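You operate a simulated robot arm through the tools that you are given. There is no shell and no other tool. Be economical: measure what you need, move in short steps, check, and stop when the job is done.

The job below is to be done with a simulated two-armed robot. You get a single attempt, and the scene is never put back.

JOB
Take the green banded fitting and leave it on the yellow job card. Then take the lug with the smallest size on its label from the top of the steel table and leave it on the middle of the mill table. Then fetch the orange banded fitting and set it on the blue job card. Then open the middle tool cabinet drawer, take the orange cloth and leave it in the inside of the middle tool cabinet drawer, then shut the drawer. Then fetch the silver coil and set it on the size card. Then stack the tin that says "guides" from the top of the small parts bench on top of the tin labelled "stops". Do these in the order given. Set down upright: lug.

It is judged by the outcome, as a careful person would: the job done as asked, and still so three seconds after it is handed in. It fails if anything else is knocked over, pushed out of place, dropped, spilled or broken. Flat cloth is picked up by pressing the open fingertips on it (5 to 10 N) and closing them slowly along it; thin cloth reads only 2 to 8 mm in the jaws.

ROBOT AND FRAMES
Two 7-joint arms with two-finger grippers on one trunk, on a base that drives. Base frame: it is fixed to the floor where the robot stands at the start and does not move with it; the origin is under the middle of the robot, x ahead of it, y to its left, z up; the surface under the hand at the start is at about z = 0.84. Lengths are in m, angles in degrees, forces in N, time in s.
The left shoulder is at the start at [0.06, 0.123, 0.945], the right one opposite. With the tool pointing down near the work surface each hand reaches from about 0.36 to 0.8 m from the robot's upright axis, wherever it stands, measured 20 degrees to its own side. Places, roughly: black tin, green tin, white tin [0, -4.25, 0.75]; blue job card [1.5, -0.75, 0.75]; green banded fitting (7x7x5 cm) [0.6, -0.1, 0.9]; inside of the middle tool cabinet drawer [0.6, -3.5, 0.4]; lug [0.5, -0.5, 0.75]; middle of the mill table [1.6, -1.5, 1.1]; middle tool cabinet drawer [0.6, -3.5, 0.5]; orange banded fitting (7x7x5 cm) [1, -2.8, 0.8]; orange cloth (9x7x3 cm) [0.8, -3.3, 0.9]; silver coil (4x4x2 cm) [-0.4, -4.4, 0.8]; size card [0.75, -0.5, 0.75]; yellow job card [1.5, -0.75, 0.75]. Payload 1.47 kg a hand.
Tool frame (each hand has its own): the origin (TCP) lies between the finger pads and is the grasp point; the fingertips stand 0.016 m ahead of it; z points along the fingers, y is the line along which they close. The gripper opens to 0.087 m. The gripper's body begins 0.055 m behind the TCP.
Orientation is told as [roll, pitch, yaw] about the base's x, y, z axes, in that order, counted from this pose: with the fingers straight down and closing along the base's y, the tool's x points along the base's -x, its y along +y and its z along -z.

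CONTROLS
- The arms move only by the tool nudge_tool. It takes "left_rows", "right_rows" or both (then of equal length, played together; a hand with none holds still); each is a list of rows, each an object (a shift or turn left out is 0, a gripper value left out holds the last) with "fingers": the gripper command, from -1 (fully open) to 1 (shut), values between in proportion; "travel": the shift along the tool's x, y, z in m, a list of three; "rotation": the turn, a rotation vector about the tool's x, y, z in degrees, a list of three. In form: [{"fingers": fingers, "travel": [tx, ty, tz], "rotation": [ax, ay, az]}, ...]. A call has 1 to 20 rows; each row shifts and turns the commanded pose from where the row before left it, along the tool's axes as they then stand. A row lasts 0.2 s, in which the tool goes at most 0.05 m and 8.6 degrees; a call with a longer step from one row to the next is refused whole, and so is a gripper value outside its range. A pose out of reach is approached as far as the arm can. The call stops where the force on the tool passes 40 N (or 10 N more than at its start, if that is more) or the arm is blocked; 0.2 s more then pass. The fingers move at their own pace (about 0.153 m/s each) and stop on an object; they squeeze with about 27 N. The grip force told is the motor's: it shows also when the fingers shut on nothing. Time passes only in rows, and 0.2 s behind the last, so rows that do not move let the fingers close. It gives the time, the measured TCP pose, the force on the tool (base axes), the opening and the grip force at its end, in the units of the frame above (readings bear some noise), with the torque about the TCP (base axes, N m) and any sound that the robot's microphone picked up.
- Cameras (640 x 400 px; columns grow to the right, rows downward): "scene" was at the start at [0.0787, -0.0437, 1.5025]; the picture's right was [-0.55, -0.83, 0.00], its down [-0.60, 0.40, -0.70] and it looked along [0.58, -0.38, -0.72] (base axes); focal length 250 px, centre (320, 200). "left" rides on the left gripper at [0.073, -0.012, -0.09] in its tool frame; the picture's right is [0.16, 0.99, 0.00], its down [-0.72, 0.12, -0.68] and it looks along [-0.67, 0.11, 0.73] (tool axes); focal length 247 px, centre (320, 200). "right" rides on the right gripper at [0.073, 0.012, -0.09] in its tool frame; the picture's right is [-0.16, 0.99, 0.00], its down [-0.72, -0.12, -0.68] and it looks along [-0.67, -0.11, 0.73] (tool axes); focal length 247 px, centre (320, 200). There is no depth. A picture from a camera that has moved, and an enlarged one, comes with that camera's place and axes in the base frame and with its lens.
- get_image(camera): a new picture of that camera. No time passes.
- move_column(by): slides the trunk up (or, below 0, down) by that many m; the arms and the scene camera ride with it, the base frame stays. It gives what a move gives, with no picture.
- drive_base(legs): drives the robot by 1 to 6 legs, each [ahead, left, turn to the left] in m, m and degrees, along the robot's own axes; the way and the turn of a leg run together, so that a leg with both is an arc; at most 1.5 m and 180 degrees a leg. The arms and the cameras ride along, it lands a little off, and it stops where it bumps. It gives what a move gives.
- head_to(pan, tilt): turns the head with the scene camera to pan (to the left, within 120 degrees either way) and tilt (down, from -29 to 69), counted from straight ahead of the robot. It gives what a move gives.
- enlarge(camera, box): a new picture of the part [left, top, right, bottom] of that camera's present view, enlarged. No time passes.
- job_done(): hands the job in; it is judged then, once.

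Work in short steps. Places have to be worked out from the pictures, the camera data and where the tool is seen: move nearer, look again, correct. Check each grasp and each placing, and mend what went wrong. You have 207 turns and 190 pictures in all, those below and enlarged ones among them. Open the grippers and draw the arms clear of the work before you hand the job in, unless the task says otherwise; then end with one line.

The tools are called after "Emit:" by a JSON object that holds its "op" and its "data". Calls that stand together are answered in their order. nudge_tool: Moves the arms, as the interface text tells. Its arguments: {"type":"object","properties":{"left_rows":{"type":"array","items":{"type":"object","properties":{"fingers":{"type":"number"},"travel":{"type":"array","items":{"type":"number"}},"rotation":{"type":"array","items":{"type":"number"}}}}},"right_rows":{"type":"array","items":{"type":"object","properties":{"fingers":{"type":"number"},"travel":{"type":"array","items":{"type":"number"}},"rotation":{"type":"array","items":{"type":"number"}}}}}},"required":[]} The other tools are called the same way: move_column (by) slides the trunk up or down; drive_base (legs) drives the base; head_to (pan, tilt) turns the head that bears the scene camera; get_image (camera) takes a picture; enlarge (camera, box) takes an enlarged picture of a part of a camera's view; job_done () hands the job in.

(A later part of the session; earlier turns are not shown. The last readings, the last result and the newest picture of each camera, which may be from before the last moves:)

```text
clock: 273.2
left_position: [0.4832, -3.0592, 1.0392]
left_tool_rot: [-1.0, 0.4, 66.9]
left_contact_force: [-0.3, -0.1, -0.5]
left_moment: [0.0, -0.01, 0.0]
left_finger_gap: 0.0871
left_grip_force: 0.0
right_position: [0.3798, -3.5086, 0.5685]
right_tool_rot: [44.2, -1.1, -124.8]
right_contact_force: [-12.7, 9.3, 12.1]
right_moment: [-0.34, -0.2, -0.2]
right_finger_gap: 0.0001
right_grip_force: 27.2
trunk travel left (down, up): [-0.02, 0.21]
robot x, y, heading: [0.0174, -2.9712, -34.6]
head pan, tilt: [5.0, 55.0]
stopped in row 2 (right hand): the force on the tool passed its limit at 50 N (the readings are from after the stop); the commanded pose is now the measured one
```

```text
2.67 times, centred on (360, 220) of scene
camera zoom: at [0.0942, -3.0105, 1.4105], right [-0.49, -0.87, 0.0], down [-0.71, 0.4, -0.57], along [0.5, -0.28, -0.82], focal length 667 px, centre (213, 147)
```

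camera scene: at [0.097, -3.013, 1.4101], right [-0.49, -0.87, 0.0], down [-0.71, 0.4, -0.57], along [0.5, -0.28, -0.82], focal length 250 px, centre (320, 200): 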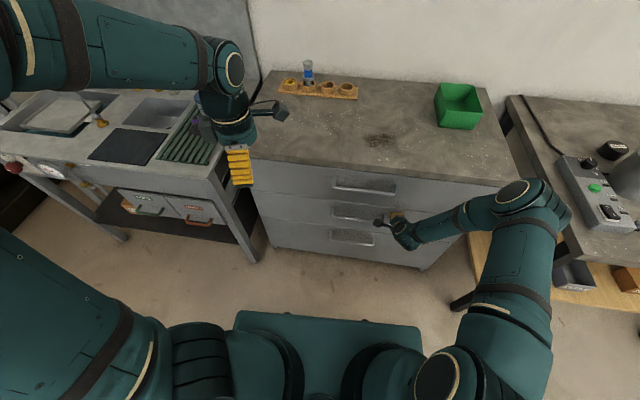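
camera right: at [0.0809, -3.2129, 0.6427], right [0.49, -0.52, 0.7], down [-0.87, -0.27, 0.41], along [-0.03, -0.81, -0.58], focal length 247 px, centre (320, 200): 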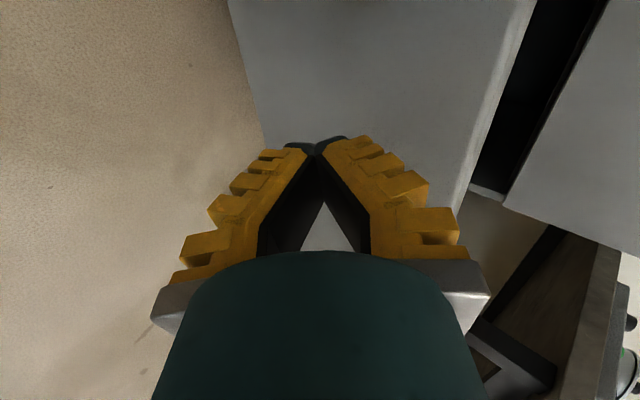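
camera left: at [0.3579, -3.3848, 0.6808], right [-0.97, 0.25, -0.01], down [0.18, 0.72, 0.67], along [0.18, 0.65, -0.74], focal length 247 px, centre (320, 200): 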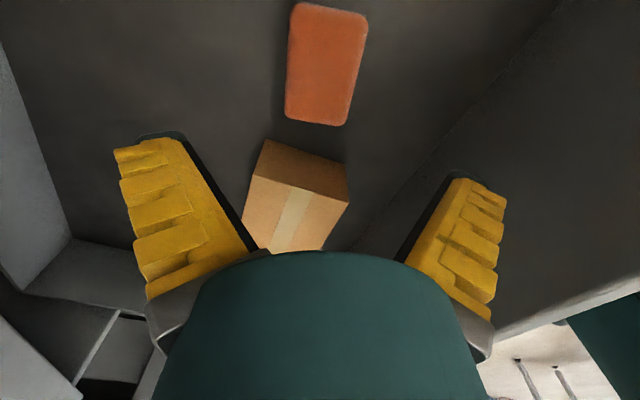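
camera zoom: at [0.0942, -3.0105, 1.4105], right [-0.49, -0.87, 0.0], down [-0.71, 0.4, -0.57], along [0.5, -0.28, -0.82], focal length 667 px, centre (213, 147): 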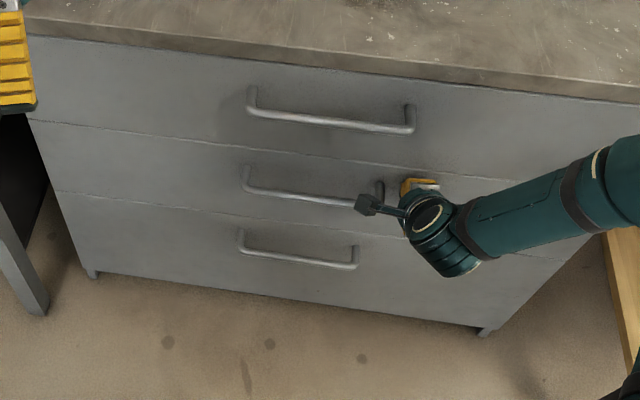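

The drawer is shut firmly. I withdraw the right hand and look toward the small parts bench for the coil and tins.

Emit:
{"op": "nudge_tool", "data": {"right_rows": [{"travel": [0, 0, -0.04]}, {"travel": [0, 0, -0.04]}, {"travel": [0, 0.03, -0.03]}, {"travel": [0, 0.03, -0.03]}, {"travel": [0, 0.03, -0.03]}, {"travel": [0, 0.03, -0.03]}, {"travel": [0, 0.03, -0.03]}, {"travel": [0, 0.03, -0.03]}, {"travel": [0, 0.03, -0.03]}, {"travel": [0, 0.03, -0.03]}, {"rotation": [7.5, 0, 0]}, {"rotation": [7.5, 0, 0]}, {"rotation": [7.5, 0, 0]}, {"rotation": [7.5, 0, 0]}, {"rotation": [7.5, 0, 0]}, {"rotation": [7.0, 0, 0]}, {}]}}

Emit:
{"op": "drive_base", "data": {"legs": [[-0.35, 0, 0], [0, -0.9, 0]]}}

Emit:
{"op": "move_column", "data": {"by": 0.15}}

Emit:
{"op": "head_to", "data": {"pan": -5, "tilt": 42}}

Emit:
{"op": "get_image", "data": {"camera": "scene"}}

```text
clock: 276.8
left_position: [0.4839, -3.0605, 1.0374]
left_tool_rot: [-0.9, 0.4, 67.0]
left_contact_force: [0.3, 0.1, -0.4]
left_moment: [0.0, 0.0, -0.02]
left_finger_gap: 0.087
left_grip_force: 0.1
right_position: [0.3412, -3.4798, 0.9622]
right_tool_rot: [4.2, -2.3, -125.8]
right_contact_force: [0.1, 0.2, -0.3]
right_moment: [-0.02, 0.03, 0.01]
right_finger_gap: 0.0
right_grip_force: 26.5
right hand out of reach, approached as far as the arm can: row 12
trunk travel left (down, up): [-0.02, 0.21]
robot x, y, heading: [0.0247, -2.9707, -34.3]
head pan, tilt: [5.0, 55.0]
```

```text
clock: 286.9
left_position: [-0.3118, -3.5845, 1.038]
left_tool_rot: [-0.8, 0.4, 67.2]
left_contact_force: [-0.4, -0.4, 0.6]
left_moment: [-0.02, -0.01, -0.04]
left_finger_gap: 0.0871
left_grip_force: 0.0
right_position: [-0.4533, -4.0034, 0.9632]
right_tool_rot: [4.3, -2.3, -125.6]
right_contact_force: [-0.1, 0.3, 0.3]
right_moment: [0.01, 0.01, -0.01]
right_finger_gap: 0.0
right_grip_force: 27.2
trunk travel left (down, up): [-0.02, 0.21]
robot x, y, heading: [-0.7707, -3.5034, -34.3]
head pan, tilt: [5.0, 55.0]
```

```text
clock: 288.6
left_position: [-0.3132, -3.5842, 1.186]
left_tool_rot: [-0.8, 0.4, 67.2]
left_contact_force: [0.2, 0.2, 0.7]
left_moment: [0.02, 0.03, -0.03]
left_finger_gap: 0.0869
left_grip_force: 0.1
right_position: [-0.4516, -4.0051, 1.1137]
right_tool_rot: [4.2, -2.3, -125.6]
right_contact_force: [0.1, 0.4, 0.3]
right_moment: [-0.02, 0.0, 0.0]
right_finger_gap: 0.0
right_grip_force: 26.6
trunk travel left (down, up): [-0.17, 0.06]
robot x, y, heading: [-0.7718, -3.4975, -34.3]
head pan, tilt: [5.0, 55.0]
```

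```text
clock: 289.4
left_position: [-0.3118, -3.585, 1.1874]
left_tool_rot: [-0.9, 0.4, 67.3]
left_contact_force: [0.6, -0.5, 0.1]
left_moment: [-0.01, 0.01, -0.02]
left_finger_gap: 0.0871
left_grip_force: 0.1
right_position: [-0.4529, -4.0045, 1.1124]
right_tool_rot: [4.4, -2.2, -125.6]
right_contact_force: [0.0, -0.4, -0.2]
right_moment: [0.01, 0.01, 0.01]
right_finger_gap: 0.0
right_grip_force: 27.1
trunk travel left (down, up): [-0.17, 0.06]
robot x, y, heading: [-0.771, -3.495, -34.5]
head pan, tilt: [-5.0, 42.0]
```

```text
47 pictures are left
camera scene: at [-0.698, -3.5558, 1.5779], right [-0.63, -0.77, 0.0], down [-0.52, 0.42, -0.74], along [0.58, -0.47, -0.67], focal length 250 px, centre (320, 200)
```

scene: 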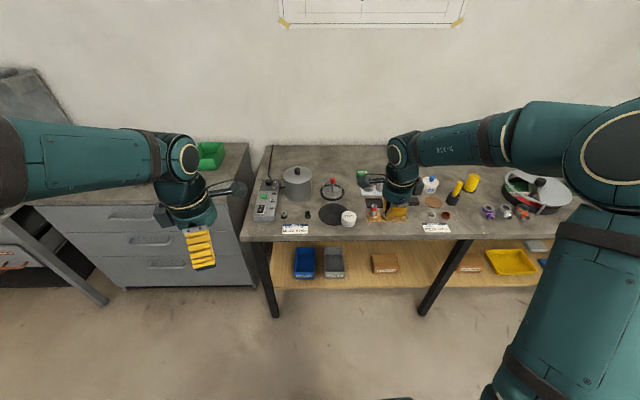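

Emit:
{"op": "enlarge", "data": {"camera": "scene", "box": [250, 145, 410, 245]}}

Emit:
{"op": "enlarge", "data": {"camera": "scene", "box": [400, 145, 560, 245]}}

```text
4.00 times, centred on (330, 195) of scene
camera zoom: at [-0.698, -3.5558, 1.5779], right [-0.63, -0.77, 0.0], down [-0.52, 0.42, -0.74], along [0.58, -0.47, -0.67], focal length 1000 px, centre (280, 220)
```

zoom: 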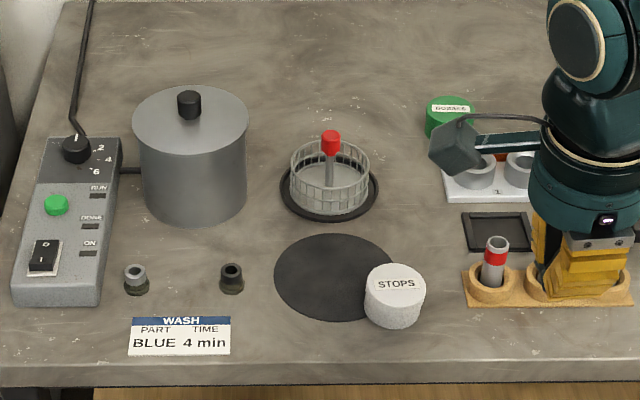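

```text
4.00 times, centred on (480, 195) of scene
camera zoom: at [-0.698, -3.5558, 1.5779], right [-0.63, -0.77, 0.0], down [-0.52, 0.42, -0.74], along [0.58, -0.47, -0.67], focal length 1000 px, centre (-320, 220)
```

zoom: 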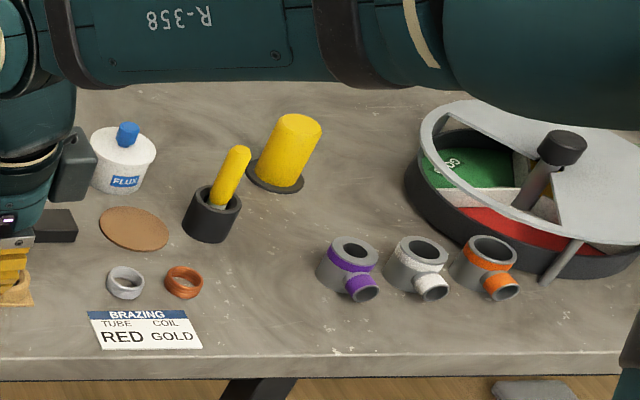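

The silver coil is at about [-0.41, -4.41] on the small parts bench, next to a copper one. I drive to place it before the left hand.

Emit:
{"op": "drive_base", "data": {"legs": [[0, -0.55, 0], [0.2, 0, 0]]}}

Emit:
{"op": "head_to", "data": {"pan": 10, "tilt": 52}}

Emit:
{"op": "get_image", "data": {"camera": "scene"}}

```text
clock: 295.9
left_position: [-0.4538, -4.1513, 1.187]
left_tool_rot: [-0.9, 0.4, 67.0]
left_contact_force: [0.3, 0.6, -0.6]
left_moment: [-0.01, -0.01, -0.04]
left_finger_gap: 0.0869
left_grip_force: 0.1
right_position: [-0.5945, -4.5708, 1.1137]
right_tool_rot: [4.3, -2.2, -125.8]
right_contact_force: [-0.6, 0.6, -0.2]
right_moment: [-0.01, 0.03, 0.01]
right_finger_gap: 0.0001
right_grip_force: 26.9
trunk travel left (down, up): [-0.17, 0.06]
robot x, y, heading: [-0.9117, -4.0626, -34.6]
head pan, tilt: [-5.0, 42.0]
```

```text
clock: 296.6
left_position: [-0.4535, -4.1507, 1.1872]
left_tool_rot: [-0.8, 0.3, 67.1]
left_contact_force: [-0.9, -0.6, 0.9]
left_moment: [0.03, -0.02, -0.02]
left_finger_gap: 0.0867
left_grip_force: 0.0
right_position: [-0.5965, -4.5712, 1.1133]
right_tool_rot: [4.3, -2.3, -125.9]
right_contact_force: [-0.5, 0.3, 0.2]
right_moment: [-0.01, 0.01, -0.02]
right_finger_gap: 0.0001
right_grip_force: 27.1
trunk travel left (down, up): [-0.17, 0.06]
robot x, y, heading: [-0.9108, -4.0622, -34.7]
head pan, tilt: [10.0, 52.0]
```

```text
44 pictures are left
camera scene: at [-0.8365, -4.0986, 1.5642], right [-0.42, -0.91, 0.0], down [-0.72, 0.33, -0.62], along [0.56, -0.26, -0.79], focal length 250 px, centre (320, 200)
```

scene: 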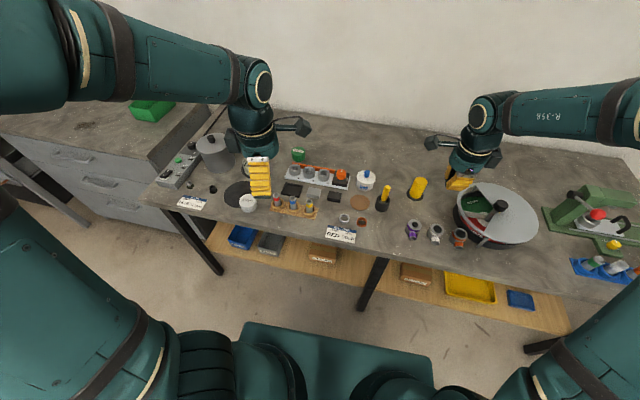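

Coil at about [-0.415, -4.389], top z≈0.815. I bring the left hand above it.

Emit:
{"op": "nudge_tool", "data": {"left_rows": [{"travel": [0.034, -0.0214, 0.025]}, {"travel": [0.034, -0.0214, 0.025]}, {"travel": [0.034, -0.0214, 0.025]}, {"travel": [0.034, -0.0214, 0.025]}, {"travel": [0.034, -0.0214, 0.025]}, {"travel": [0.034, -0.0214, 0.025]}, {"travel": [0, 0, 0.045]}, {"travel": [0, 0, 0.045]}, {}]}}

Emit:
{"op": "get_image", "data": {"camera": "left"}}

```text
clock: 298.6
left_position: [-0.414, -4.3909, 0.9531]
left_tool_rot: [-0.9, 0.5, 67.0]
left_contact_force: [0.3, -0.8, 0.0]
left_moment: [-0.01, 0.01, 0.0]
left_finger_gap: 0.0871
left_grip_force: 0.2
right_position: [-0.5964, -4.5706, 1.1145]
right_tool_rot: [4.3, -2.2, -125.8]
right_contact_force: [-0.6, -0.6, -0.6]
right_moment: [-0.03, -0.01, 0.01]
right_finger_gap: 0.0
right_grip_force: 27.1
trunk travel left (down, up): [-0.17, 0.06]
robot x, y, heading: [-0.9122, -4.0624, -34.5]
head pan, tilt: [10.0, 52.0]
```

```text
43 pictures are left
camera left: at [-0.4318, -4.4604, 1.0424], right [-0.97, 0.24, -0.01], down [0.17, 0.72, 0.67], along [0.17, 0.65, -0.74], focal length 247 px, centre (320, 200)
```

left: 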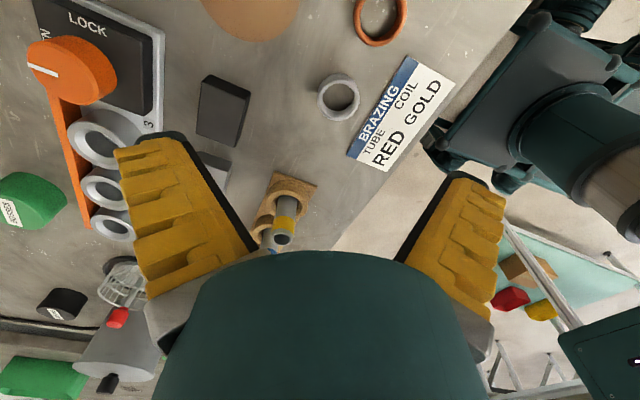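

The coil is offset 16 mm toward me; the BRAZING card is close, so I use a 55 mm opening. Correct and descend partway.

Emit:
{"op": "nudge_tool", "data": {"left_rows": [{"fingers": -0.15, "travel": [-0.007, 0.0156, 0]}, {"travel": [0, 0, 0.04]}, {"travel": [0, 0, 0.04]}, {}]}}

Emit:
{"op": "get_image", "data": {"camera": "left"}}

```text
clock: 299.6
left_position: [-0.423, -4.3786, 0.8701]
left_tool_rot: [-0.9, 0.6, 67.0]
left_contact_force: [-0.5, 1.8, 0.5]
left_moment: [0.01, 0.0, -0.02]
left_finger_gap: 0.0552
left_grip_force: 3.5
right_position: [-0.5962, -4.5715, 1.1133]
right_tool_rot: [4.3, -2.2, -125.8]
right_contact_force: [0.5, 0.5, 0.0]
right_moment: [-0.02, -0.01, 0.01]
right_finger_gap: 0.0
right_grip_force: 27.2
trunk travel left (down, up): [-0.17, 0.06]
robot x, y, heading: [-0.9138, -4.0625, -34.4]
head pan, tilt: [10.0, 52.0]
```

```text
42 pictures are left
camera left: at [-0.4423, -4.448, 0.9604], right [-0.97, 0.24, -0.01], down [0.17, 0.72, 0.67], along [0.17, 0.65, -0.74], focal length 247 px, centre (320, 200)
```

left: 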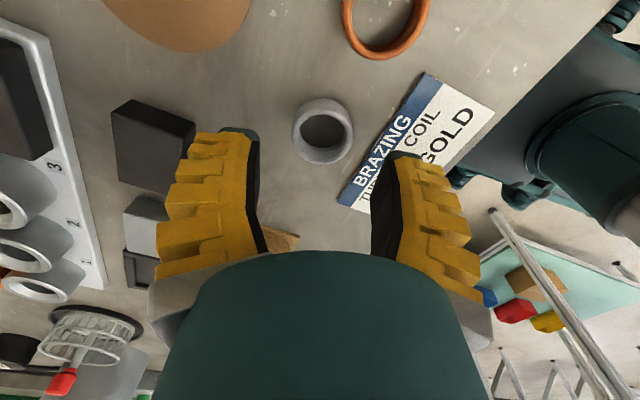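

Centred. I narrow slightly to 49 mm to stay clear of the card, descend, and close.

Emit:
{"op": "nudge_tool", "data": {"left_rows": [{"fingers": 0.0}, {"travel": [0, 0, 0.03]}, {"travel": [0, 0, 0.018]}, {}, {"fingers": 0.4}, {"fingers": 1}, {}, {}]}}

Emit:
{"op": "get_image", "data": {"camera": "left"}}

```text
clock: 300.4
left_position: [-0.4172, -4.3821, 0.8357]
left_tool_rot: [-1.4, 0.5, 67.0]
left_contact_force: [-1.5, 5.6, 27.5]
left_moment: [0.71, 0.87, -0.08]
left_finger_gap: 0.0568
left_grip_force: 9.6
right_position: [-0.5979, -4.5683, 1.114]
right_tool_rot: [4.2, -2.3, -125.8]
right_contact_force: [-0.2, 0.8, -0.1]
right_moment: [0.02, 0.01, -0.02]
right_finger_gap: 0.0
right_grip_force: 27.1
trunk travel left (down, up): [-0.17, 0.06]
robot x, y, heading: [-0.9122, -4.062, -34.4]
head pan, tilt: [10.0, 52.0]
stopped in row 3 (left hand): the force on the tool passed its limit at 48 N (the readings are from after the stop); the commanded pose is now the measured one
```

```text
41 pictures are left
camera left: at [-0.4387, -4.4516, 0.9265], right [-0.97, 0.24, -0.02], down [0.16, 0.72, 0.67], along [0.18, 0.65, -0.74], focal length 247 px, centre (320, 200)
```

left: 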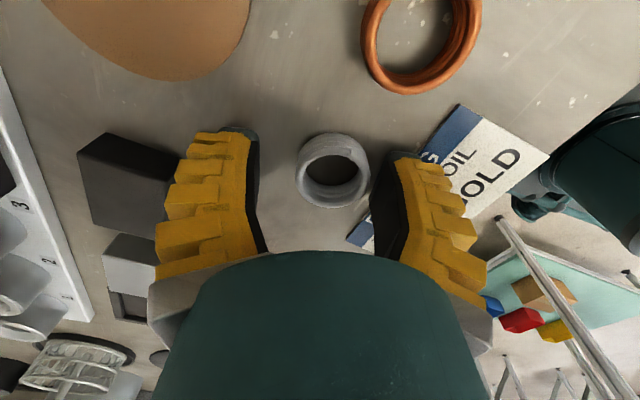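

The near finger's tip came down on the coil's rim. I lift, turn the hand about 82° so the fingers straddle the coil parallel to the card's free sides, recentre, and look.

Emit:
{"op": "nudge_tool", "data": {"left_rows": [{"travel": [0, 0, -0.02]}, {"travel": [0, 0, -0.02]}, {"rotation": [0, 0, 8.2]}, {"rotation": [0, 0, 8.2]}, {"rotation": [0, 0, 8.2]}, {"rotation": [0, 0, 8.2]}, {"rotation": [0, 0, 8.2]}, {"rotation": [0, 0, 8.2]}, {"rotation": [0, 0, 8.2]}, {"rotation": [0, 0, 8.2]}, {"rotation": [0, 0, 8.2]}, {"rotation": [0, 0, 8.2]}, {"travel": [0.0086, 0.005, 0]}, {"fingers": -0.15}, {}]}}

Emit:
{"op": "get_image", "data": {"camera": "left"}}

```text
clock: 303.6
left_position: [-0.4286, -4.3745, 0.8714]
left_tool_rot: [-0.7, -1.2, -15.1]
left_contact_force: [-0.6, -0.6, -0.2]
left_moment: [0.02, -0.02, 0.0]
left_finger_gap: 0.0553
left_grip_force: 3.8
right_position: [-0.5959, -4.5706, 1.1134]
right_tool_rot: [4.3, -2.1, -125.8]
right_contact_force: [-0.5, 0.2, 0.9]
right_moment: [0.0, 0.0, 0.02]
right_finger_gap: 0.0
right_grip_force: 27.3
trunk travel left (down, up): [-0.17, 0.06]
robot x, y, heading: [-0.9152, -4.0643, -34.7]
head pan, tilt: [10.0, 52.0]
```

```text
40 pictures are left
camera left: at [-0.5033, -4.365, 0.9599], right [0.1, 0.99, -0.02], down [0.72, -0.06, 0.69], along [0.69, -0.08, -0.72], focal length 247 px, centre (320, 200)
```

left: 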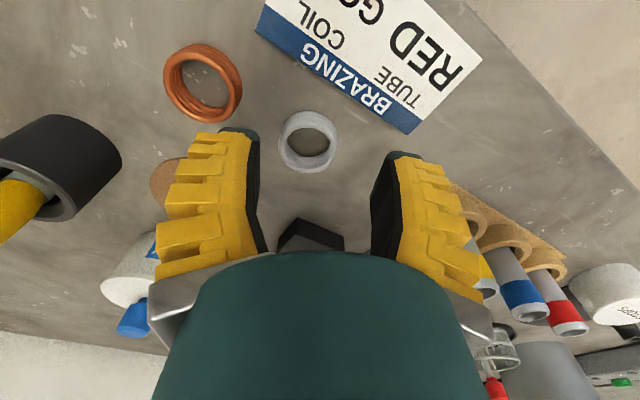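

Better. I shift to centre on the coil (which also moves off the card), then descend and look before closing.

Emit:
{"op": "nudge_tool", "data": {"left_rows": [{"travel": [-0.008, -0.006, 0], "fingers": -0.08}, {"travel": [0, 0, 0.025]}, {}]}}

Emit:
{"op": "get_image", "data": {"camera": "left"}}

```text
clock: 304.4
left_position: [-0.4216, -4.3838, 0.8489]
left_tool_rot: [-0.7, -1.3, -15.0]
left_contact_force: [-0.2, -0.3, 0.3]
left_moment: [0.04, -0.01, -0.02]
left_finger_gap: 0.0523
left_grip_force: 4.1
right_position: [-0.596, -4.5697, 1.1141]
right_tool_rot: [4.3, -2.1, -125.9]
right_contact_force: [-0.1, -0.4, 0.2]
right_moment: [0.03, -0.04, 0.0]
right_finger_gap: 0.0002
right_grip_force: 26.6
trunk travel left (down, up): [-0.17, 0.06]
robot x, y, heading: [-0.9169, -4.0629, -34.5]
head pan, tilt: [10.0, 52.0]
```

```text
39 pictures are left
camera left: at [-0.4967, -4.3746, 0.9368], right [0.1, 0.99, -0.02], down [0.72, -0.06, 0.69], along [0.69, -0.08, -0.72], focal length 247 px, centre (320, 200)
```

left: 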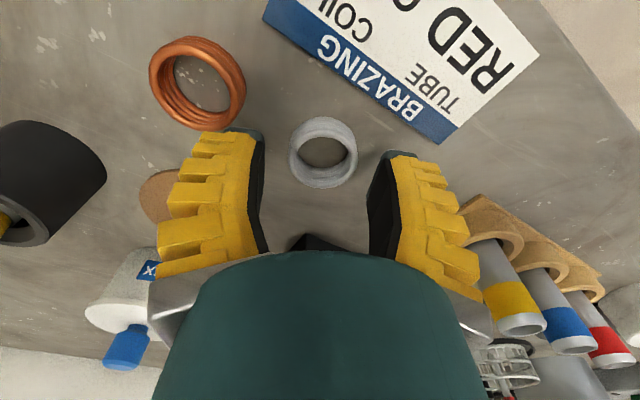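

Emit:
{"op": "nudge_tool", "data": {"left_rows": [{"travel": [0, 0.003, 0.012]}, {"travel": [0, 0, 0.01]}, {"travel": [0, 0, 0.005]}, {}]}}

```text
clock: 305.1
left_position: [-0.4192, -4.3831, 0.8339]
left_tool_rot: [-1.2, -1.6, -14.9]
left_contact_force: [-8.6, 7.3, 26.0]
left_moment: [0.25, 0.42, 0.44]
left_finger_gap: 0.057
left_grip_force: 9.9
right_position: [-0.5976, -4.5694, 1.1138]
right_tool_rot: [4.3, -2.2, -125.8]
right_contact_force: [0.8, -0.6, -0.6]
right_moment: [0.02, 0.03, -0.03]
right_finger_gap: 0.0
right_grip_force: 27.2
trunk travel left (down, up): [-0.17, 0.06]
robot x, y, heading: [-0.9126, -4.0658, -34.3]
head pan, tilt: [10.0, 52.0]
stopped in row 3 (left hand): the force on the tool passed its limit at 45 N (the readings are from after the stop); the commanded pose is now the measured one
```

The tips are simply on the bench (z≈0.818). I lift 2 mm and close on the coil.

Emit:
{"op": "nudge_tool", "data": {"left_rows": [{"travel": [0, 0, -0.003]}, {"fingers": 0.2}, {"fingers": 1}, {}, {}]}}

Emit:
{"op": "get_image", "data": {"camera": "left"}}

```text
clock: 305.8
left_position: [-0.4156, -4.378, 0.837]
left_tool_rot: [-0.6, -1.4, -14.7]
left_contact_force: [-3.0, 9.6, 25.7]
left_moment: [0.58, 0.13, -0.02]
left_finger_gap: 0.0262
left_grip_force: 27.3
right_position: [-0.5954, -4.569, 1.1139]
right_tool_rot: [4.3, -2.2, -125.8]
right_contact_force: [0.2, -0.2, 0.3]
right_moment: [0.01, 0.05, 0.02]
right_finger_gap: 0.0
right_grip_force: 27.3
trunk travel left (down, up): [-0.17, 0.06]
robot x, y, heading: [-0.9132, -4.0619, -34.3]
head pan, tilt: [10.0, 52.0]
stopped in row 3 (left hand): the force on the tool passed its limit at 47 N (the readings are from after the stop); the commanded pose is now the measured one
```

```text
38 pictures are left
camera left: at [-0.4914, -4.369, 0.9248], right [0.1, 0.99, -0.01], down [0.71, -0.06, 0.7], along [0.69, -0.08, -0.72], focal length 247 px, centre (320, 200)
```

left: 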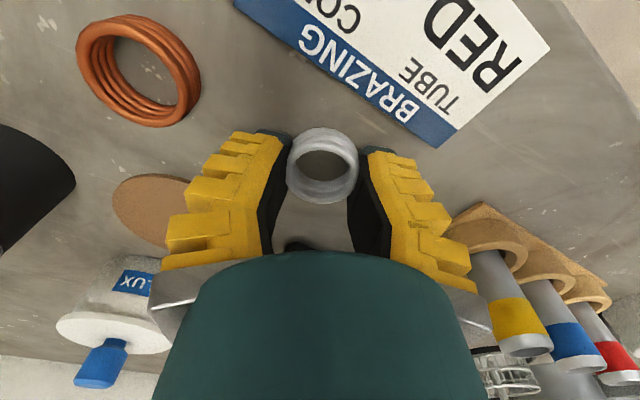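

The coil is held (the reading runs about 1 cm under, as with the pipes). I lift and check.

Emit:
{"op": "nudge_tool", "data": {"left_rows": [{"travel": [0, 0, -0.02]}, {"travel": [0, 0, -0.04]}, {"travel": [0, 0, -0.04]}, {"travel": [0, 0, -0.04]}, {"travel": [0, 0, -0.04]}, {"travel": [0.03, 0, -0.03]}, {"travel": [0.03, 0, -0.03]}, {"travel": [0.03, 0, -0.03]}, {"travel": [0.03, 0, -0.03]}, {}]}}

Emit:
{"op": "get_image", "data": {"camera": "left"}}

Emit:
{"op": "enlarge", "data": {"camera": "scene", "box": [220, 130, 420, 255]}}

```text
clock: 308.0
left_position: [-0.5362, -4.3427, 1.1282]
left_tool_rot: [-0.5, -1.2, -14.7]
left_contact_force: [-0.7, -1.1, -0.1]
left_moment: [0.02, -0.03, 0.0]
left_finger_gap: 0.0253
left_grip_force: 27.0
right_position: [-0.594, -4.5703, 1.1134]
right_tool_rot: [4.2, -2.3, -125.7]
right_contact_force: [0.3, -0.6, 0.0]
right_moment: [0.02, 0.0, 0.02]
right_finger_gap: 0.0
right_grip_force: 27.2
trunk travel left (down, up): [-0.17, 0.06]
robot x, y, heading: [-0.9168, -4.063, -33.9]
head pan, tilt: [10.0, 52.0]
```

```text
37 pictures are left
camera left: at [-0.6113, -4.3338, 1.2165], right [0.1, 0.99, -0.01], down [0.72, -0.06, 0.69], along [0.69, -0.08, -0.72], focal length 247 px, centre (320, 200)
```

left: 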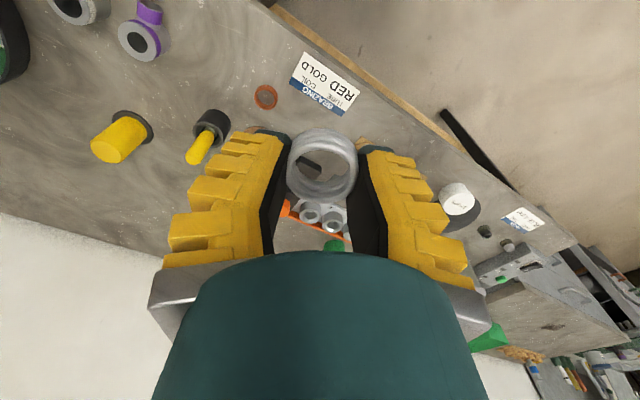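

```text
3.20 times, centred on (320, 192) of scene
camera zoom: at [-0.835, -4.099, 1.564], right [-0.41, -0.91, 0.0], down [-0.72, 0.33, -0.61], along [0.56, -0.25, -0.79], focal length 800 px, centre (320, 224)
```

zoom: 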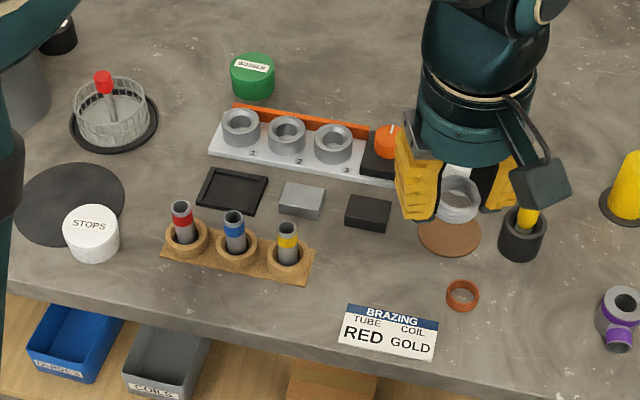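

The coil is held; nothing else moved. I raise both hands high and drive back along the wall toward the gap by the mill.

Emit:
{"op": "nudge_tool", "data": {"left_rows": [{"travel": [0, 0, -0.045]}, {"travel": [0, 0, -0.045]}, {"travel": [0, 0, -0.045]}, {"travel": [0, 0, -0.045]}, {}], "right_rows": [{"travel": [0, 0, -0.045]}, {"travel": [0, -0.01, -0.045]}, {"travel": [0, -0.01, -0.045]}, {"travel": [0, -0.01, -0.045]}, {}]}}

Emit:
{"op": "move_column", "data": {"by": 0.055}}

Emit:
{"op": "drive_base", "data": {"legs": [[-0.18, 0, 0], [0, 1.35, -1], [0, 1.3, -1]]}}

```text
clock: 309.2
left_position: [-0.544, -4.3422, 1.3108]
left_tool_rot: [-0.5, -1.2, -14.7]
left_contact_force: [0.6, -0.7, 0.3]
left_moment: [0.0, 0.03, 0.02]
left_finger_gap: 0.0255
left_grip_force: 26.8
right_position: [-0.6247, -4.5402, 1.2913]
right_tool_rot: [4.2, -2.2, -125.6]
right_contact_force: [0.4, -0.5, -0.5]
right_moment: [0.0, 0.03, 0.03]
right_finger_gap: 0.0002
right_grip_force: 27.2
trunk travel left (down, up): [-0.17, 0.06]
robot x, y, heading: [-0.9141, -4.064, -34.6]
head pan, tilt: [10.0, 52.0]
```

```text
clock: 310.2
left_position: [-0.5438, -4.3418, 1.3648]
left_tool_rot: [-0.5, -1.3, -14.8]
left_contact_force: [0.6, 0.2, 0.1]
left_moment: [-0.01, -0.02, 0.0]
left_finger_gap: 0.0255
left_grip_force: 26.8
right_position: [-0.6244, -4.5406, 1.3453]
right_tool_rot: [4.2, -2.2, -125.7]
right_contact_force: [0.2, -0.4, 0.1]
right_moment: [0.01, 0.01, 0.01]
right_finger_gap: 0.0002
right_grip_force: 27.2
trunk travel left (down, up): [-0.225, 0.005]
robot x, y, heading: [-0.9134, -4.0643, -34.4]
head pan, tilt: [10.0, 52.0]
```

```text
clock: 334.4
left_position: [0.8311, -2.1303, 1.3652]
left_tool_rot: [-0.5, -1.2, -17.6]
left_contact_force: [0.4, 0.7, 0.4]
left_moment: [0.0, 0.03, 0.02]
left_finger_gap: 0.0249
left_grip_force: 26.6
right_position: [0.7402, -2.3223, 1.347]
right_tool_rot: [4.2, -2.2, -128.6]
right_contact_force: [0.6, -0.5, 0.1]
right_moment: [0.02, 0.0, 0.02]
right_finger_gap: 0.0001
right_grip_force: 27.3
trunk travel left (down, up): [-0.225, 0.005]
robot x, y, heading: [0.476, -1.8334, -37.3]
head pan, tilt: [10.0, 52.0]
```

Emit:
{"op": "drive_base", "data": {"legs": [[0, 0, 91.3]]}}

```text
clock: 338.7
left_position: [0.7478, -1.4577, 1.3661]
left_tool_rot: [-0.5, -1.3, 76.4]
left_contact_force: [0.0, -0.8, -0.8]
left_moment: [0.01, 0.03, 0.01]
left_finger_gap: 0.0251
left_grip_force: 26.7
right_position: [0.9459, -1.534, 1.3457]
right_tool_rot: [4.2, -2.2, -34.7]
right_contact_force: [-0.8, 1.2, 0.5]
right_moment: [-0.01, -0.01, 0.02]
right_finger_gap: 0.0
right_grip_force: 26.7
trunk travel left (down, up): [-0.225, 0.005]
robot x, y, heading: [0.4734, -1.8335, 56.8]
head pan, tilt: [10.0, 52.0]
```

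Emit:
{"op": "drive_base", "data": {"legs": [[0, 0, -2.8], [0.9, 0, 0]]}}

Emit:
{"op": "head_to", "data": {"pan": 42, "tilt": 58}}

Emit:
{"op": "enlarge", "data": {"camera": "scene", "box": [180, 90, 340, 210]}}

```text
clock: 343.9
left_position: [1.307, -0.7528, 1.365]
left_tool_rot: [-0.4, -1.3, 72.5]
left_contact_force: [0.2, 0.2, -0.5]
left_moment: [0.0, 0.02, -0.01]
left_finger_gap: 0.0254
left_grip_force: 27.7
right_position: [1.5, -0.8426, 1.3474]
right_tool_rot: [4.1, -2.2, -38.4]
right_contact_force: [0.0, 0.9, 0.1]
right_moment: [0.0, 0.01, -0.01]
right_finger_gap: 0.0001
right_grip_force: 26.9
trunk travel left (down, up): [-0.225, 0.005]
robot x, y, heading: [1.012, -1.1118, 53.3]
head pan, tilt: [10.0, 52.0]
```

```text
clock: 344.8
left_position: [1.3065, -0.753, 1.3643]
left_tool_rot: [-0.5, -1.3, 72.6]
left_contact_force: [-0.8, 0.7, 0.6]
left_moment: [-0.01, -0.01, 0.02]
left_finger_gap: 0.0254
left_grip_force: 27.3
right_position: [1.4993, -0.8423, 1.3467]
right_tool_rot: [4.4, -2.1, -38.3]
right_contact_force: [0.1, 0.2, -0.1]
right_moment: [-0.01, 0.0, -0.03]
right_finger_gap: 0.0
right_grip_force: 27.1
trunk travel left (down, up): [-0.225, 0.005]
robot x, y, heading: [1.0071, -1.1109, 52.8]
head pan, tilt: [42.0, 58.0]
```

```text
3.33 times, centred on (260, 150) of scene
camera zoom: at [1.0116, -1.0328, 1.6116], right [1.0, 0.09, 0.0], down [0.07, -0.84, -0.53], along [-0.05, 0.53, -0.85], focal length 834 px, centre (520, 367)
```

zoom: 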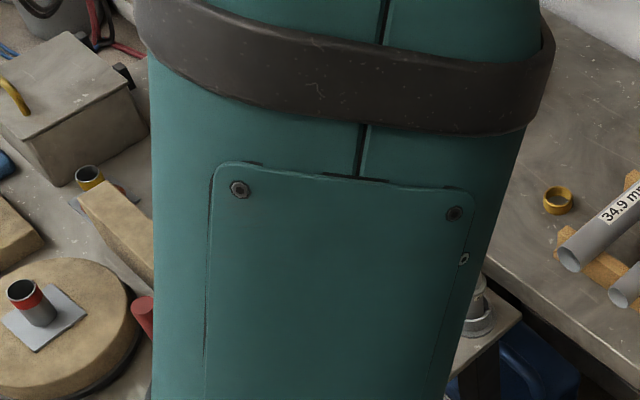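

My arm hides the card. I lower the trunk, turn the hand so its camera faces the free side, and come in toward the card as I did for the lug.

Emit:
{"op": "move_column", "data": {"by": -0.1}}

Emit:
{"op": "nudge_tool", "data": {"left_rows": [{"rotation": [0, 0, -7.4]}, {"rotation": [0, 0, -7.4]}, {"rotation": [0, 0, -7.4]}, {"rotation": [0, 0, -7.4]}, {"rotation": [0, 0, -7.4]}, {"rotation": [0, 0, -7.4]}, {"rotation": [0, 0, -7.4]}, {"rotation": [0, 0, -7.4]}, {"rotation": [0, 0, -7.4]}, {"rotation": [0, 0, -7.4]}, {"travel": [-0.04, 0.0063, 0.018]}, {"travel": [-0.04, 0.0063, 0.018]}, {"travel": [-0.04, 0.0063, 0.018]}, {"travel": [-0.04, 0.0063, 0.018]}, {"travel": [-0.04, 0.0063, 0.018]}, {"travel": [-0.04, 0.0063, 0.018]}, {"travel": [-0.04, 0.0063, 0.018]}, {"travel": [-0.04, 0.0063, 0.018]}, {"travel": [-0.04, 0.0063, 0.018]}, {}]}}

Emit:
{"op": "get_image", "data": {"camera": "left"}}

```text
clock: 346.2
left_position: [1.3056, -0.7545, 1.2652]
left_tool_rot: [-0.5, -1.2, 72.6]
left_contact_force: [-0.3, 0.3, -0.4]
left_moment: [-0.02, -0.02, 0.0]
left_finger_gap: 0.0255
left_grip_force: 27.1
right_position: [1.4993, -0.8432, 1.2472]
right_tool_rot: [4.3, -2.2, -38.3]
right_contact_force: [-0.3, 0.6, 0.4]
right_moment: [-0.02, 0.0, 0.03]
right_finger_gap: 0.0
right_grip_force: 27.4
trunk travel left (down, up): [-0.125, 0.105]
robot x, y, heading: [1.0093, -1.1134, 53.0]
head pan, tilt: [42.0, 58.0]
```

```text
clock: 350.4
left_position: [0.9742, -0.5972, 1.0992]
left_tool_rot: [-1.3, 0.1, 146.5]
left_contact_force: [-0.7, 0.1, -0.7]
left_moment: [0.01, -0.02, 0.01]
left_finger_gap: 0.0252
left_grip_force: 26.7
right_position: [1.501, -0.8432, 1.2468]
right_tool_rot: [4.3, -2.1, -38.2]
right_contact_force: [-0.4, -0.2, -0.1]
right_moment: [0.01, 0.01, 0.0]
right_finger_gap: 0.0
right_grip_force: 26.8
trunk travel left (down, up): [-0.125, 0.105]
robot x, y, heading: [1.0114, -1.1084, 53.1]
head pan, tilt: [42.0, 58.0]
```

```text
34 pictures are left
camera left: at [1.0396, -0.6302, 1.188], right [-0.41, -0.91, -0.02], down [-0.68, 0.29, 0.68], along [-0.61, 0.29, -0.74], focal length 247 px, centre (320, 200)
```

left: 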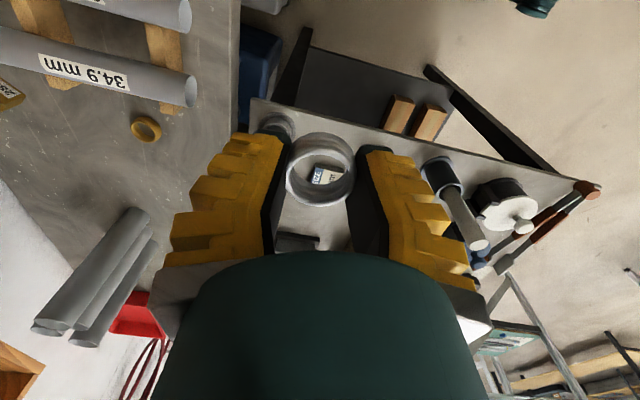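

Emit:
{"op": "nudge_tool", "data": {"left_rows": [{"travel": [-0.0396, 0.0068, 0]}, {"travel": [-0.0396, 0.0068, 0]}, {"travel": [-0.0396, 0.0068, 0]}, {"travel": [-0.0396, 0.0068, 0]}, {"travel": [-0.0396, 0.0068, 0]}, {}]}}

Emit:
{"op": "get_image", "data": {"camera": "left"}}

Emit:
{"op": "enlarge", "data": {"camera": "scene", "box": [200, 90, 330, 190]}}

```text
clock: 351.8
left_position: [0.7926, -0.5211, 1.0973]
left_tool_rot: [-1.4, 0.1, 146.4]
left_contact_force: [1.0, -0.6, -0.3]
left_moment: [-0.02, 0.06, 0.02]
left_finger_gap: 0.0256
left_grip_force: 27.4
right_position: [1.4994, -0.8435, 1.2455]
right_tool_rot: [4.3, -2.2, -38.3]
right_contact_force: [0.0, 0.3, -0.5]
right_moment: [-0.03, 0.0, -0.03]
right_finger_gap: 0.0001
right_grip_force: 27.2
trunk travel left (down, up): [-0.125, 0.105]
robot x, y, heading: [1.0103, -1.1086, 52.7]
head pan, tilt: [42.0, 58.0]
```

```text
33 pictures are left
camera left: at [0.8589, -0.5526, 1.1872], right [-0.41, -0.91, -0.02], down [-0.68, 0.29, 0.68], along [-0.61, 0.29, -0.74], focal length 247 px, centre (320, 200)
```

left: 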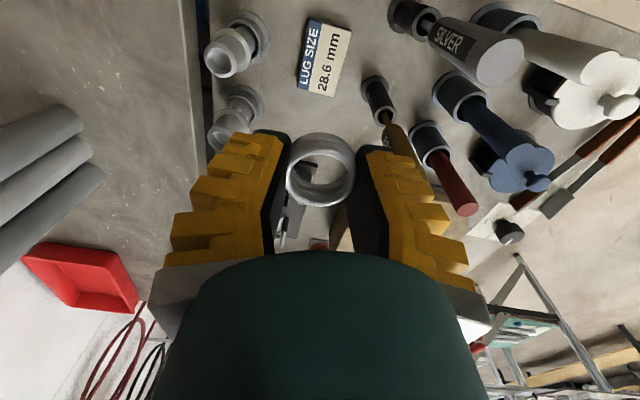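

```text
4.00 times, centred on (265, 140) of scene
camera zoom: at [1.0119, -1.0333, 1.5116], right [1.0, 0.09, 0.0], down [0.07, -0.84, -0.53], along [-0.05, 0.53, -0.85], focal length 1000 px, centre (540, 440)
```

zoom: 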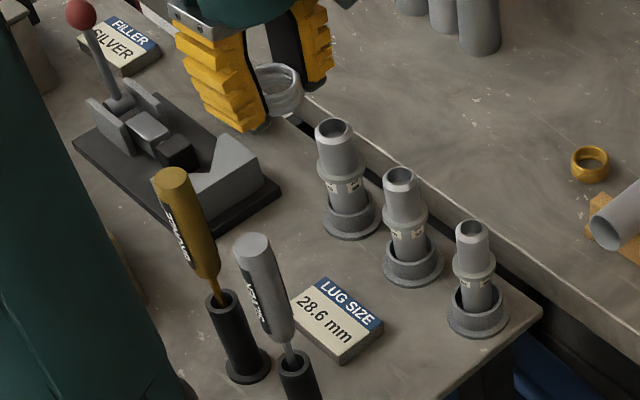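

The size card's centre is at [0.790, -0.515], right under the hand. I descend, keeping clear of the screwdriver handles, and stop just above the card.

Emit:
{"op": "nudge_tool", "data": {"left_rows": [{"travel": [-0.0055, -0.0036, 0.03]}, {"travel": [0, 0, 0.04]}, {"travel": [0, 0, 0.04]}, {"travel": [0, 0, 0.04]}, {"travel": [0, 0, 0.04]}, {"travel": [0, 0, 0.025]}, {}]}}

Emit:
{"op": "enlarge", "data": {"camera": "scene", "box": [220, 110, 320, 190]}}

Emit:
{"op": "get_image", "data": {"camera": "left"}}

```text
clock: 353.4
left_position: [0.7951, -0.5073, 0.8821]
left_tool_rot: [-1.4, 0.1, 146.6]
left_contact_force: [0.2, 0.2, -0.6]
left_moment: [0.0, 0.01, 0.0]
left_finger_gap: 0.0252
left_grip_force: 27.1
right_position: [1.5008, -0.843, 1.247]
right_tool_rot: [4.3, -2.2, -38.2]
right_contact_force: [0.3, 0.4, 0.9]
right_moment: [0.02, 0.01, -0.01]
right_finger_gap: 0.0001
right_grip_force: 27.3
trunk travel left (down, up): [-0.125, 0.105]
robot x, y, heading: [1.0097, -1.1107, 53.0]
head pan, tilt: [42.0, 58.0]
```

```text
5.00 times, centred on (270, 150) of scene
camera zoom: at [1.0115, -1.0331, 1.5116], right [1.0, 0.09, 0.0], down [0.07, -0.84, -0.53], along [-0.05, 0.53, -0.85], focal length 1250 px, centre (570, 450)
```

zoom: 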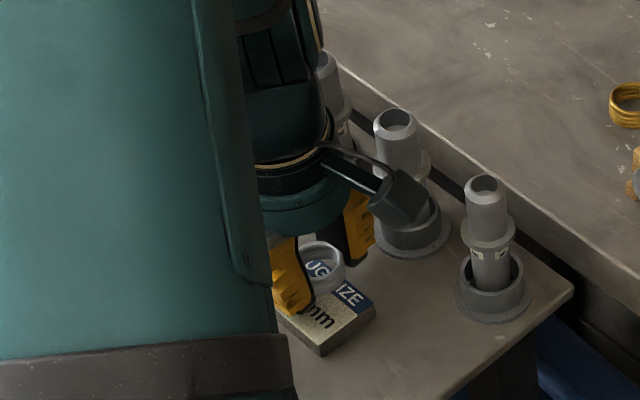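

```text
30 pictures are left
camera left: at [0.8607, -0.54, 0.9723], right [-0.41, -0.91, -0.02], down [-0.68, 0.29, 0.68], along [-0.61, 0.29, -0.74], focal length 247 px, centre (320, 200)
```

left: 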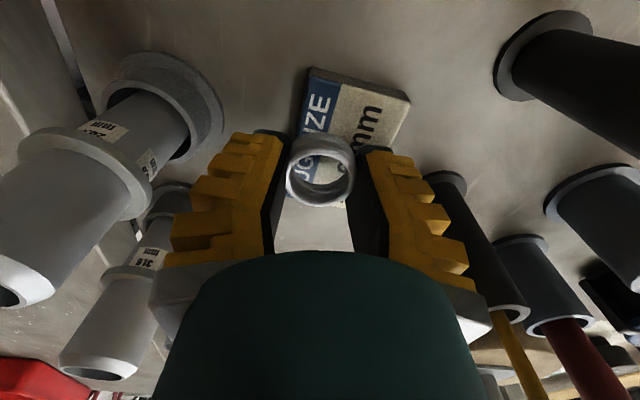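

The coil is about 1.3 cm off the card's centre. I shift 1 cm toward it and lower to contact.

Emit:
{"op": "nudge_tool", "data": {"left_rows": [{"travel": [0.005, 0.005, 0]}, {"travel": [0, 0.005, 0.006]}, {"travel": [0, 0, 0.006]}, {"travel": [0, 0, 0.004]}, {}]}}

Emit:
{"op": "enlarge", "data": {"camera": "scene", "box": [230, 130, 310, 190]}}

```text
clock: 354.7
left_position: [0.7935, -0.5182, 0.8725]
left_tool_rot: [-1.7, -0.2, 146.6]
left_contact_force: [2.2, -7.9, 25.5]
left_moment: [-0.59, 0.25, 0.1]
left_finger_gap: 0.0258
left_grip_force: 27.1
right_position: [1.5006, -0.8459, 1.2472]
right_tool_rot: [4.4, -2.2, -38.3]
right_contact_force: [0.1, 0.0, 0.2]
right_moment: [0.04, -0.02, 0.01]
right_finger_gap: 0.0002
right_grip_force: 26.7
trunk travel left (down, up): [-0.125, 0.105]
robot x, y, heading: [1.0106, -1.1088, 53.1]
head pan, tilt: [42.0, 58.0]
stopped in row 5 (left hand): the force on the tool passed its limit at 41 N (the readings are from after the stop); the commanded pose is now the measured one
```

```text
6.67 times, centred on (270, 160) of scene
camera zoom: at [1.0125, -1.0361, 1.5117], right [1.0, 0.09, 0.0], down [0.07, -0.84, -0.53], along [-0.05, 0.53, -0.85], focal length 1667 px, centre (653, 467)
```

zoom: 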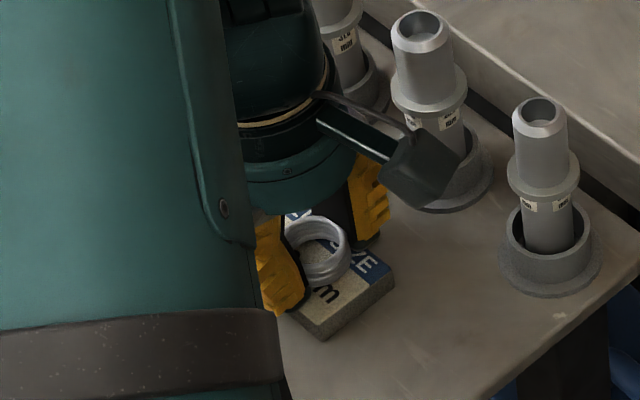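

Contact with the card. Release with a small opening and rise straight up.

Emit:
{"op": "nudge_tool", "data": {"left_rows": [{"travel": [0, 0, -0.0015]}, {"fingers": 0.3}, {"fingers": 0.0}, {}, {"travel": [0, 0, -0.02]}, {"travel": [0, 0, -0.04]}, {"travel": [0, 0, -0.04]}, {"travel": [0, 0, -0.04]}, {"travel": [0, 0, -0.045]}, {"travel": [0.02, 0, -0.04]}, {"travel": [0.04, 0, -0.02]}, {"travel": [0.045, 0, 0]}, {"travel": [0.045, 0, 0]}, {}]}}

Emit:
{"op": "enlarge", "data": {"camera": "scene", "box": [200, 90, 330, 190]}}

```text
clock: 357.7
left_position: [0.9136, -0.6055, 1.1152]
left_tool_rot: [-1.7, 0.0, 146.4]
left_contact_force: [1.0, -0.7, -0.9]
left_moment: [-0.01, -0.03, 0.01]
left_finger_gap: 0.0492
left_grip_force: 4.3
right_position: [1.4997, -0.8421, 1.2469]
right_tool_rot: [4.3, -2.2, -38.3]
right_contact_force: [-0.5, 0.1, 0.3]
right_moment: [0.01, -0.01, 0.01]
right_finger_gap: 0.0002
right_grip_force: 26.9
trunk travel left (down, up): [-0.125, 0.105]
robot x, y, heading: [1.0123, -1.1103, 53.0]
head pan, tilt: [42.0, 58.0]
```

```text
4.00 times, centred on (265, 140) of scene
camera zoom: at [1.0112, -1.0324, 1.5115], right [1.0, 0.09, 0.0], down [0.07, -0.85, -0.53], along [-0.05, 0.53, -0.85], focal length 1000 px, centre (540, 440)
```

zoom: 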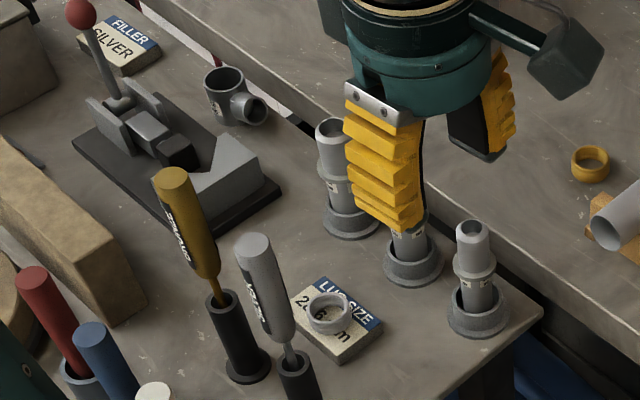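

The coil rests on the size card. Now the tins: I raise everything and drive back to the small parts bench.

Emit:
{"op": "nudge_tool", "data": {"left_rows": [{"travel": [0, 0, -0.045]}, {"travel": [0, 0, -0.045]}, {"travel": [0, 0, -0.045]}, {}]}}

Emit:
{"op": "move_column", "data": {"by": 0.1}}

Emit:
{"op": "drive_base", "data": {"legs": [[-0.9, 0, 0], [0, 0, -89], [0, -1.2, 0], [0, -1.2, 0]]}}

```text
clock: 358.7
left_position: [0.9108, -0.6079, 1.2504]
left_tool_rot: [-1.5, 0.0, 146.4]
left_contact_force: [-0.2, 0.5, 0.0]
left_moment: [0.01, 0.01, -0.03]
left_finger_gap: 0.0491
left_grip_force: 4.0
right_position: [1.4994, -0.8431, 1.247]
right_tool_rot: [4.3, -2.2, -38.4]
right_contact_force: [0.0, 0.6, 0.2]
right_moment: [0.01, -0.06, 0.0]
right_finger_gap: 0.0
right_grip_force: 27.0
trunk travel left (down, up): [-0.125, 0.105]
robot x, y, heading: [1.0113, -1.1126, 52.9]
head pan, tilt: [42.0, 58.0]
```

```text
clock: 360.0
left_position: [0.9122, -0.6065, 1.3498]
left_tool_rot: [-1.5, 0.0, 146.4]
left_contact_force: [0.2, -0.4, 1.1]
left_moment: [0.05, -0.02, 0.02]
left_finger_gap: 0.0489
left_grip_force: 4.2
right_position: [1.4998, -0.8436, 1.3464]
right_tool_rot: [4.2, -2.1, -38.3]
right_contact_force: [0.1, 0.8, -0.2]
right_moment: [0.0, 0.01, 0.01]
right_finger_gap: 0.0001
right_grip_force: 26.7
trunk travel left (down, up): [-0.225, 0.005]
robot x, y, heading: [1.0117, -1.1105, 53.0]
head pan, tilt: [42.0, 58.0]
```

```text
clock: 389.1
left_position: [-0.4976, -3.613, 1.3496]
left_tool_rot: [-1.6, 0.0, 54.6]
left_contact_force: [-0.1, -0.5, -1.1]
left_moment: [0.04, 0.05, -0.02]
left_finger_gap: 0.0488
left_grip_force: 3.8
right_position: [-0.7543, -4.1919, 1.3474]
right_tool_rot: [4.2, -2.1, -130.3]
right_contact_force: [-0.3, 0.2, 0.9]
right_moment: [-0.02, 0.0, 0.01]
right_finger_gap: 0.0
right_grip_force: 27.2
trunk travel left (down, up): [-0.225, 0.005]
robot x, y, heading: [-1.0056, -3.6921, -39.1]
head pan, tilt: [42.0, 58.0]
```

Emit:
{"op": "drive_base", "data": {"legs": [[0, 0, 4], [0.36, -0.04, 0]]}}

Emit:
{"op": "move_column", "data": {"by": -0.12}}

Emit:
{"op": "head_to", "data": {"pan": 0, "tilt": 45}}

Emit:
{"op": "get_image", "data": {"camera": "scene"}}

```text
clock: 390.2
left_position: [-0.5035, -3.5774, 1.3494]
left_tool_rot: [-1.6, 0.0, 58.6]
left_contact_force: [0.3, 0.8, -0.4]
left_moment: [0.0, 0.01, -0.02]
left_finger_gap: 0.0491
left_grip_force: 4.0
right_position: [-0.719, -4.1729, 1.3471]
right_tool_rot: [4.3, -2.2, -126.4]
right_contact_force: [0.0, 0.3, -0.1]
right_moment: [-0.01, -0.02, -0.01]
right_finger_gap: 0.0
right_grip_force: 27.2
trunk travel left (down, up): [-0.225, 0.005]
robot x, y, heading: [-1.0044, -3.6915, -35.2]
head pan, tilt: [42.0, 58.0]
stopped in leg 1: the robot was blocked; the commanded pose is now the measured one
```

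```text
clock: 391.7
left_position: [-0.5046, -3.5771, 1.2298]
left_tool_rot: [-1.7, -0.1, 58.6]
left_contact_force: [-0.2, -0.6, -0.3]
left_moment: [0.0, -0.04, -0.02]
left_finger_gap: 0.0489
left_grip_force: 4.1
right_position: [-0.7192, -4.1731, 1.2281]
right_tool_rot: [4.3, -2.2, -126.3]
right_contact_force: [0.2, 0.2, 0.0]
right_moment: [0.0, -0.01, 0.01]
right_finger_gap: 0.0
right_grip_force: 26.7
trunk travel left (down, up): [-0.105, 0.125]
robot x, y, heading: [-1.0023, -3.6952, -34.9]
head pan, tilt: [42.0, 58.0]
```

```text
clock: 392.8
left_position: [-0.5055, -3.5771, 1.2289]
left_tool_rot: [-1.7, 0.0, 58.5]
left_contact_force: [-0.4, 0.3, -0.6]
left_moment: [-0.02, 0.01, 0.03]
left_finger_gap: 0.0492
left_grip_force: 4.3
right_position: [-0.7195, -4.1739, 1.2272]
right_tool_rot: [4.4, -2.2, -126.4]
right_contact_force: [0.6, -0.5, -0.5]
right_moment: [0.04, 0.0, -0.02]
right_finger_gap: 0.0001
right_grip_force: 27.3
trunk travel left (down, up): [-0.105, 0.125]
robot x, y, heading: [-1.0067, -3.6967, -35.0]
head pan, tilt: [0.0, 45.0]
```

```text
27 pictures are left
camera scene: at [-0.9278, -3.7448, 1.5086], right [-0.57, -0.82, 0.0], down [-0.58, 0.41, -0.71], along [0.58, -0.41, -0.71], focal length 250 px, centre (320, 200)
```

scene: 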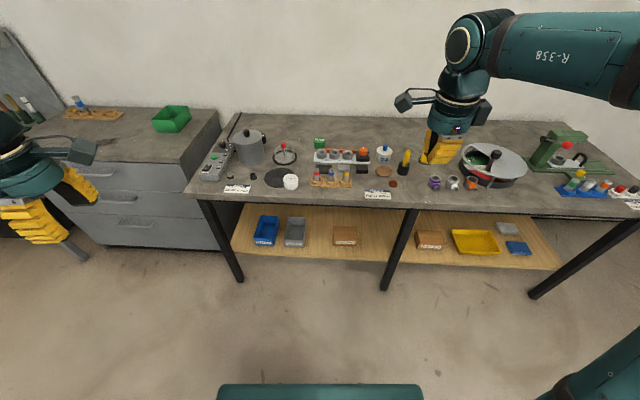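

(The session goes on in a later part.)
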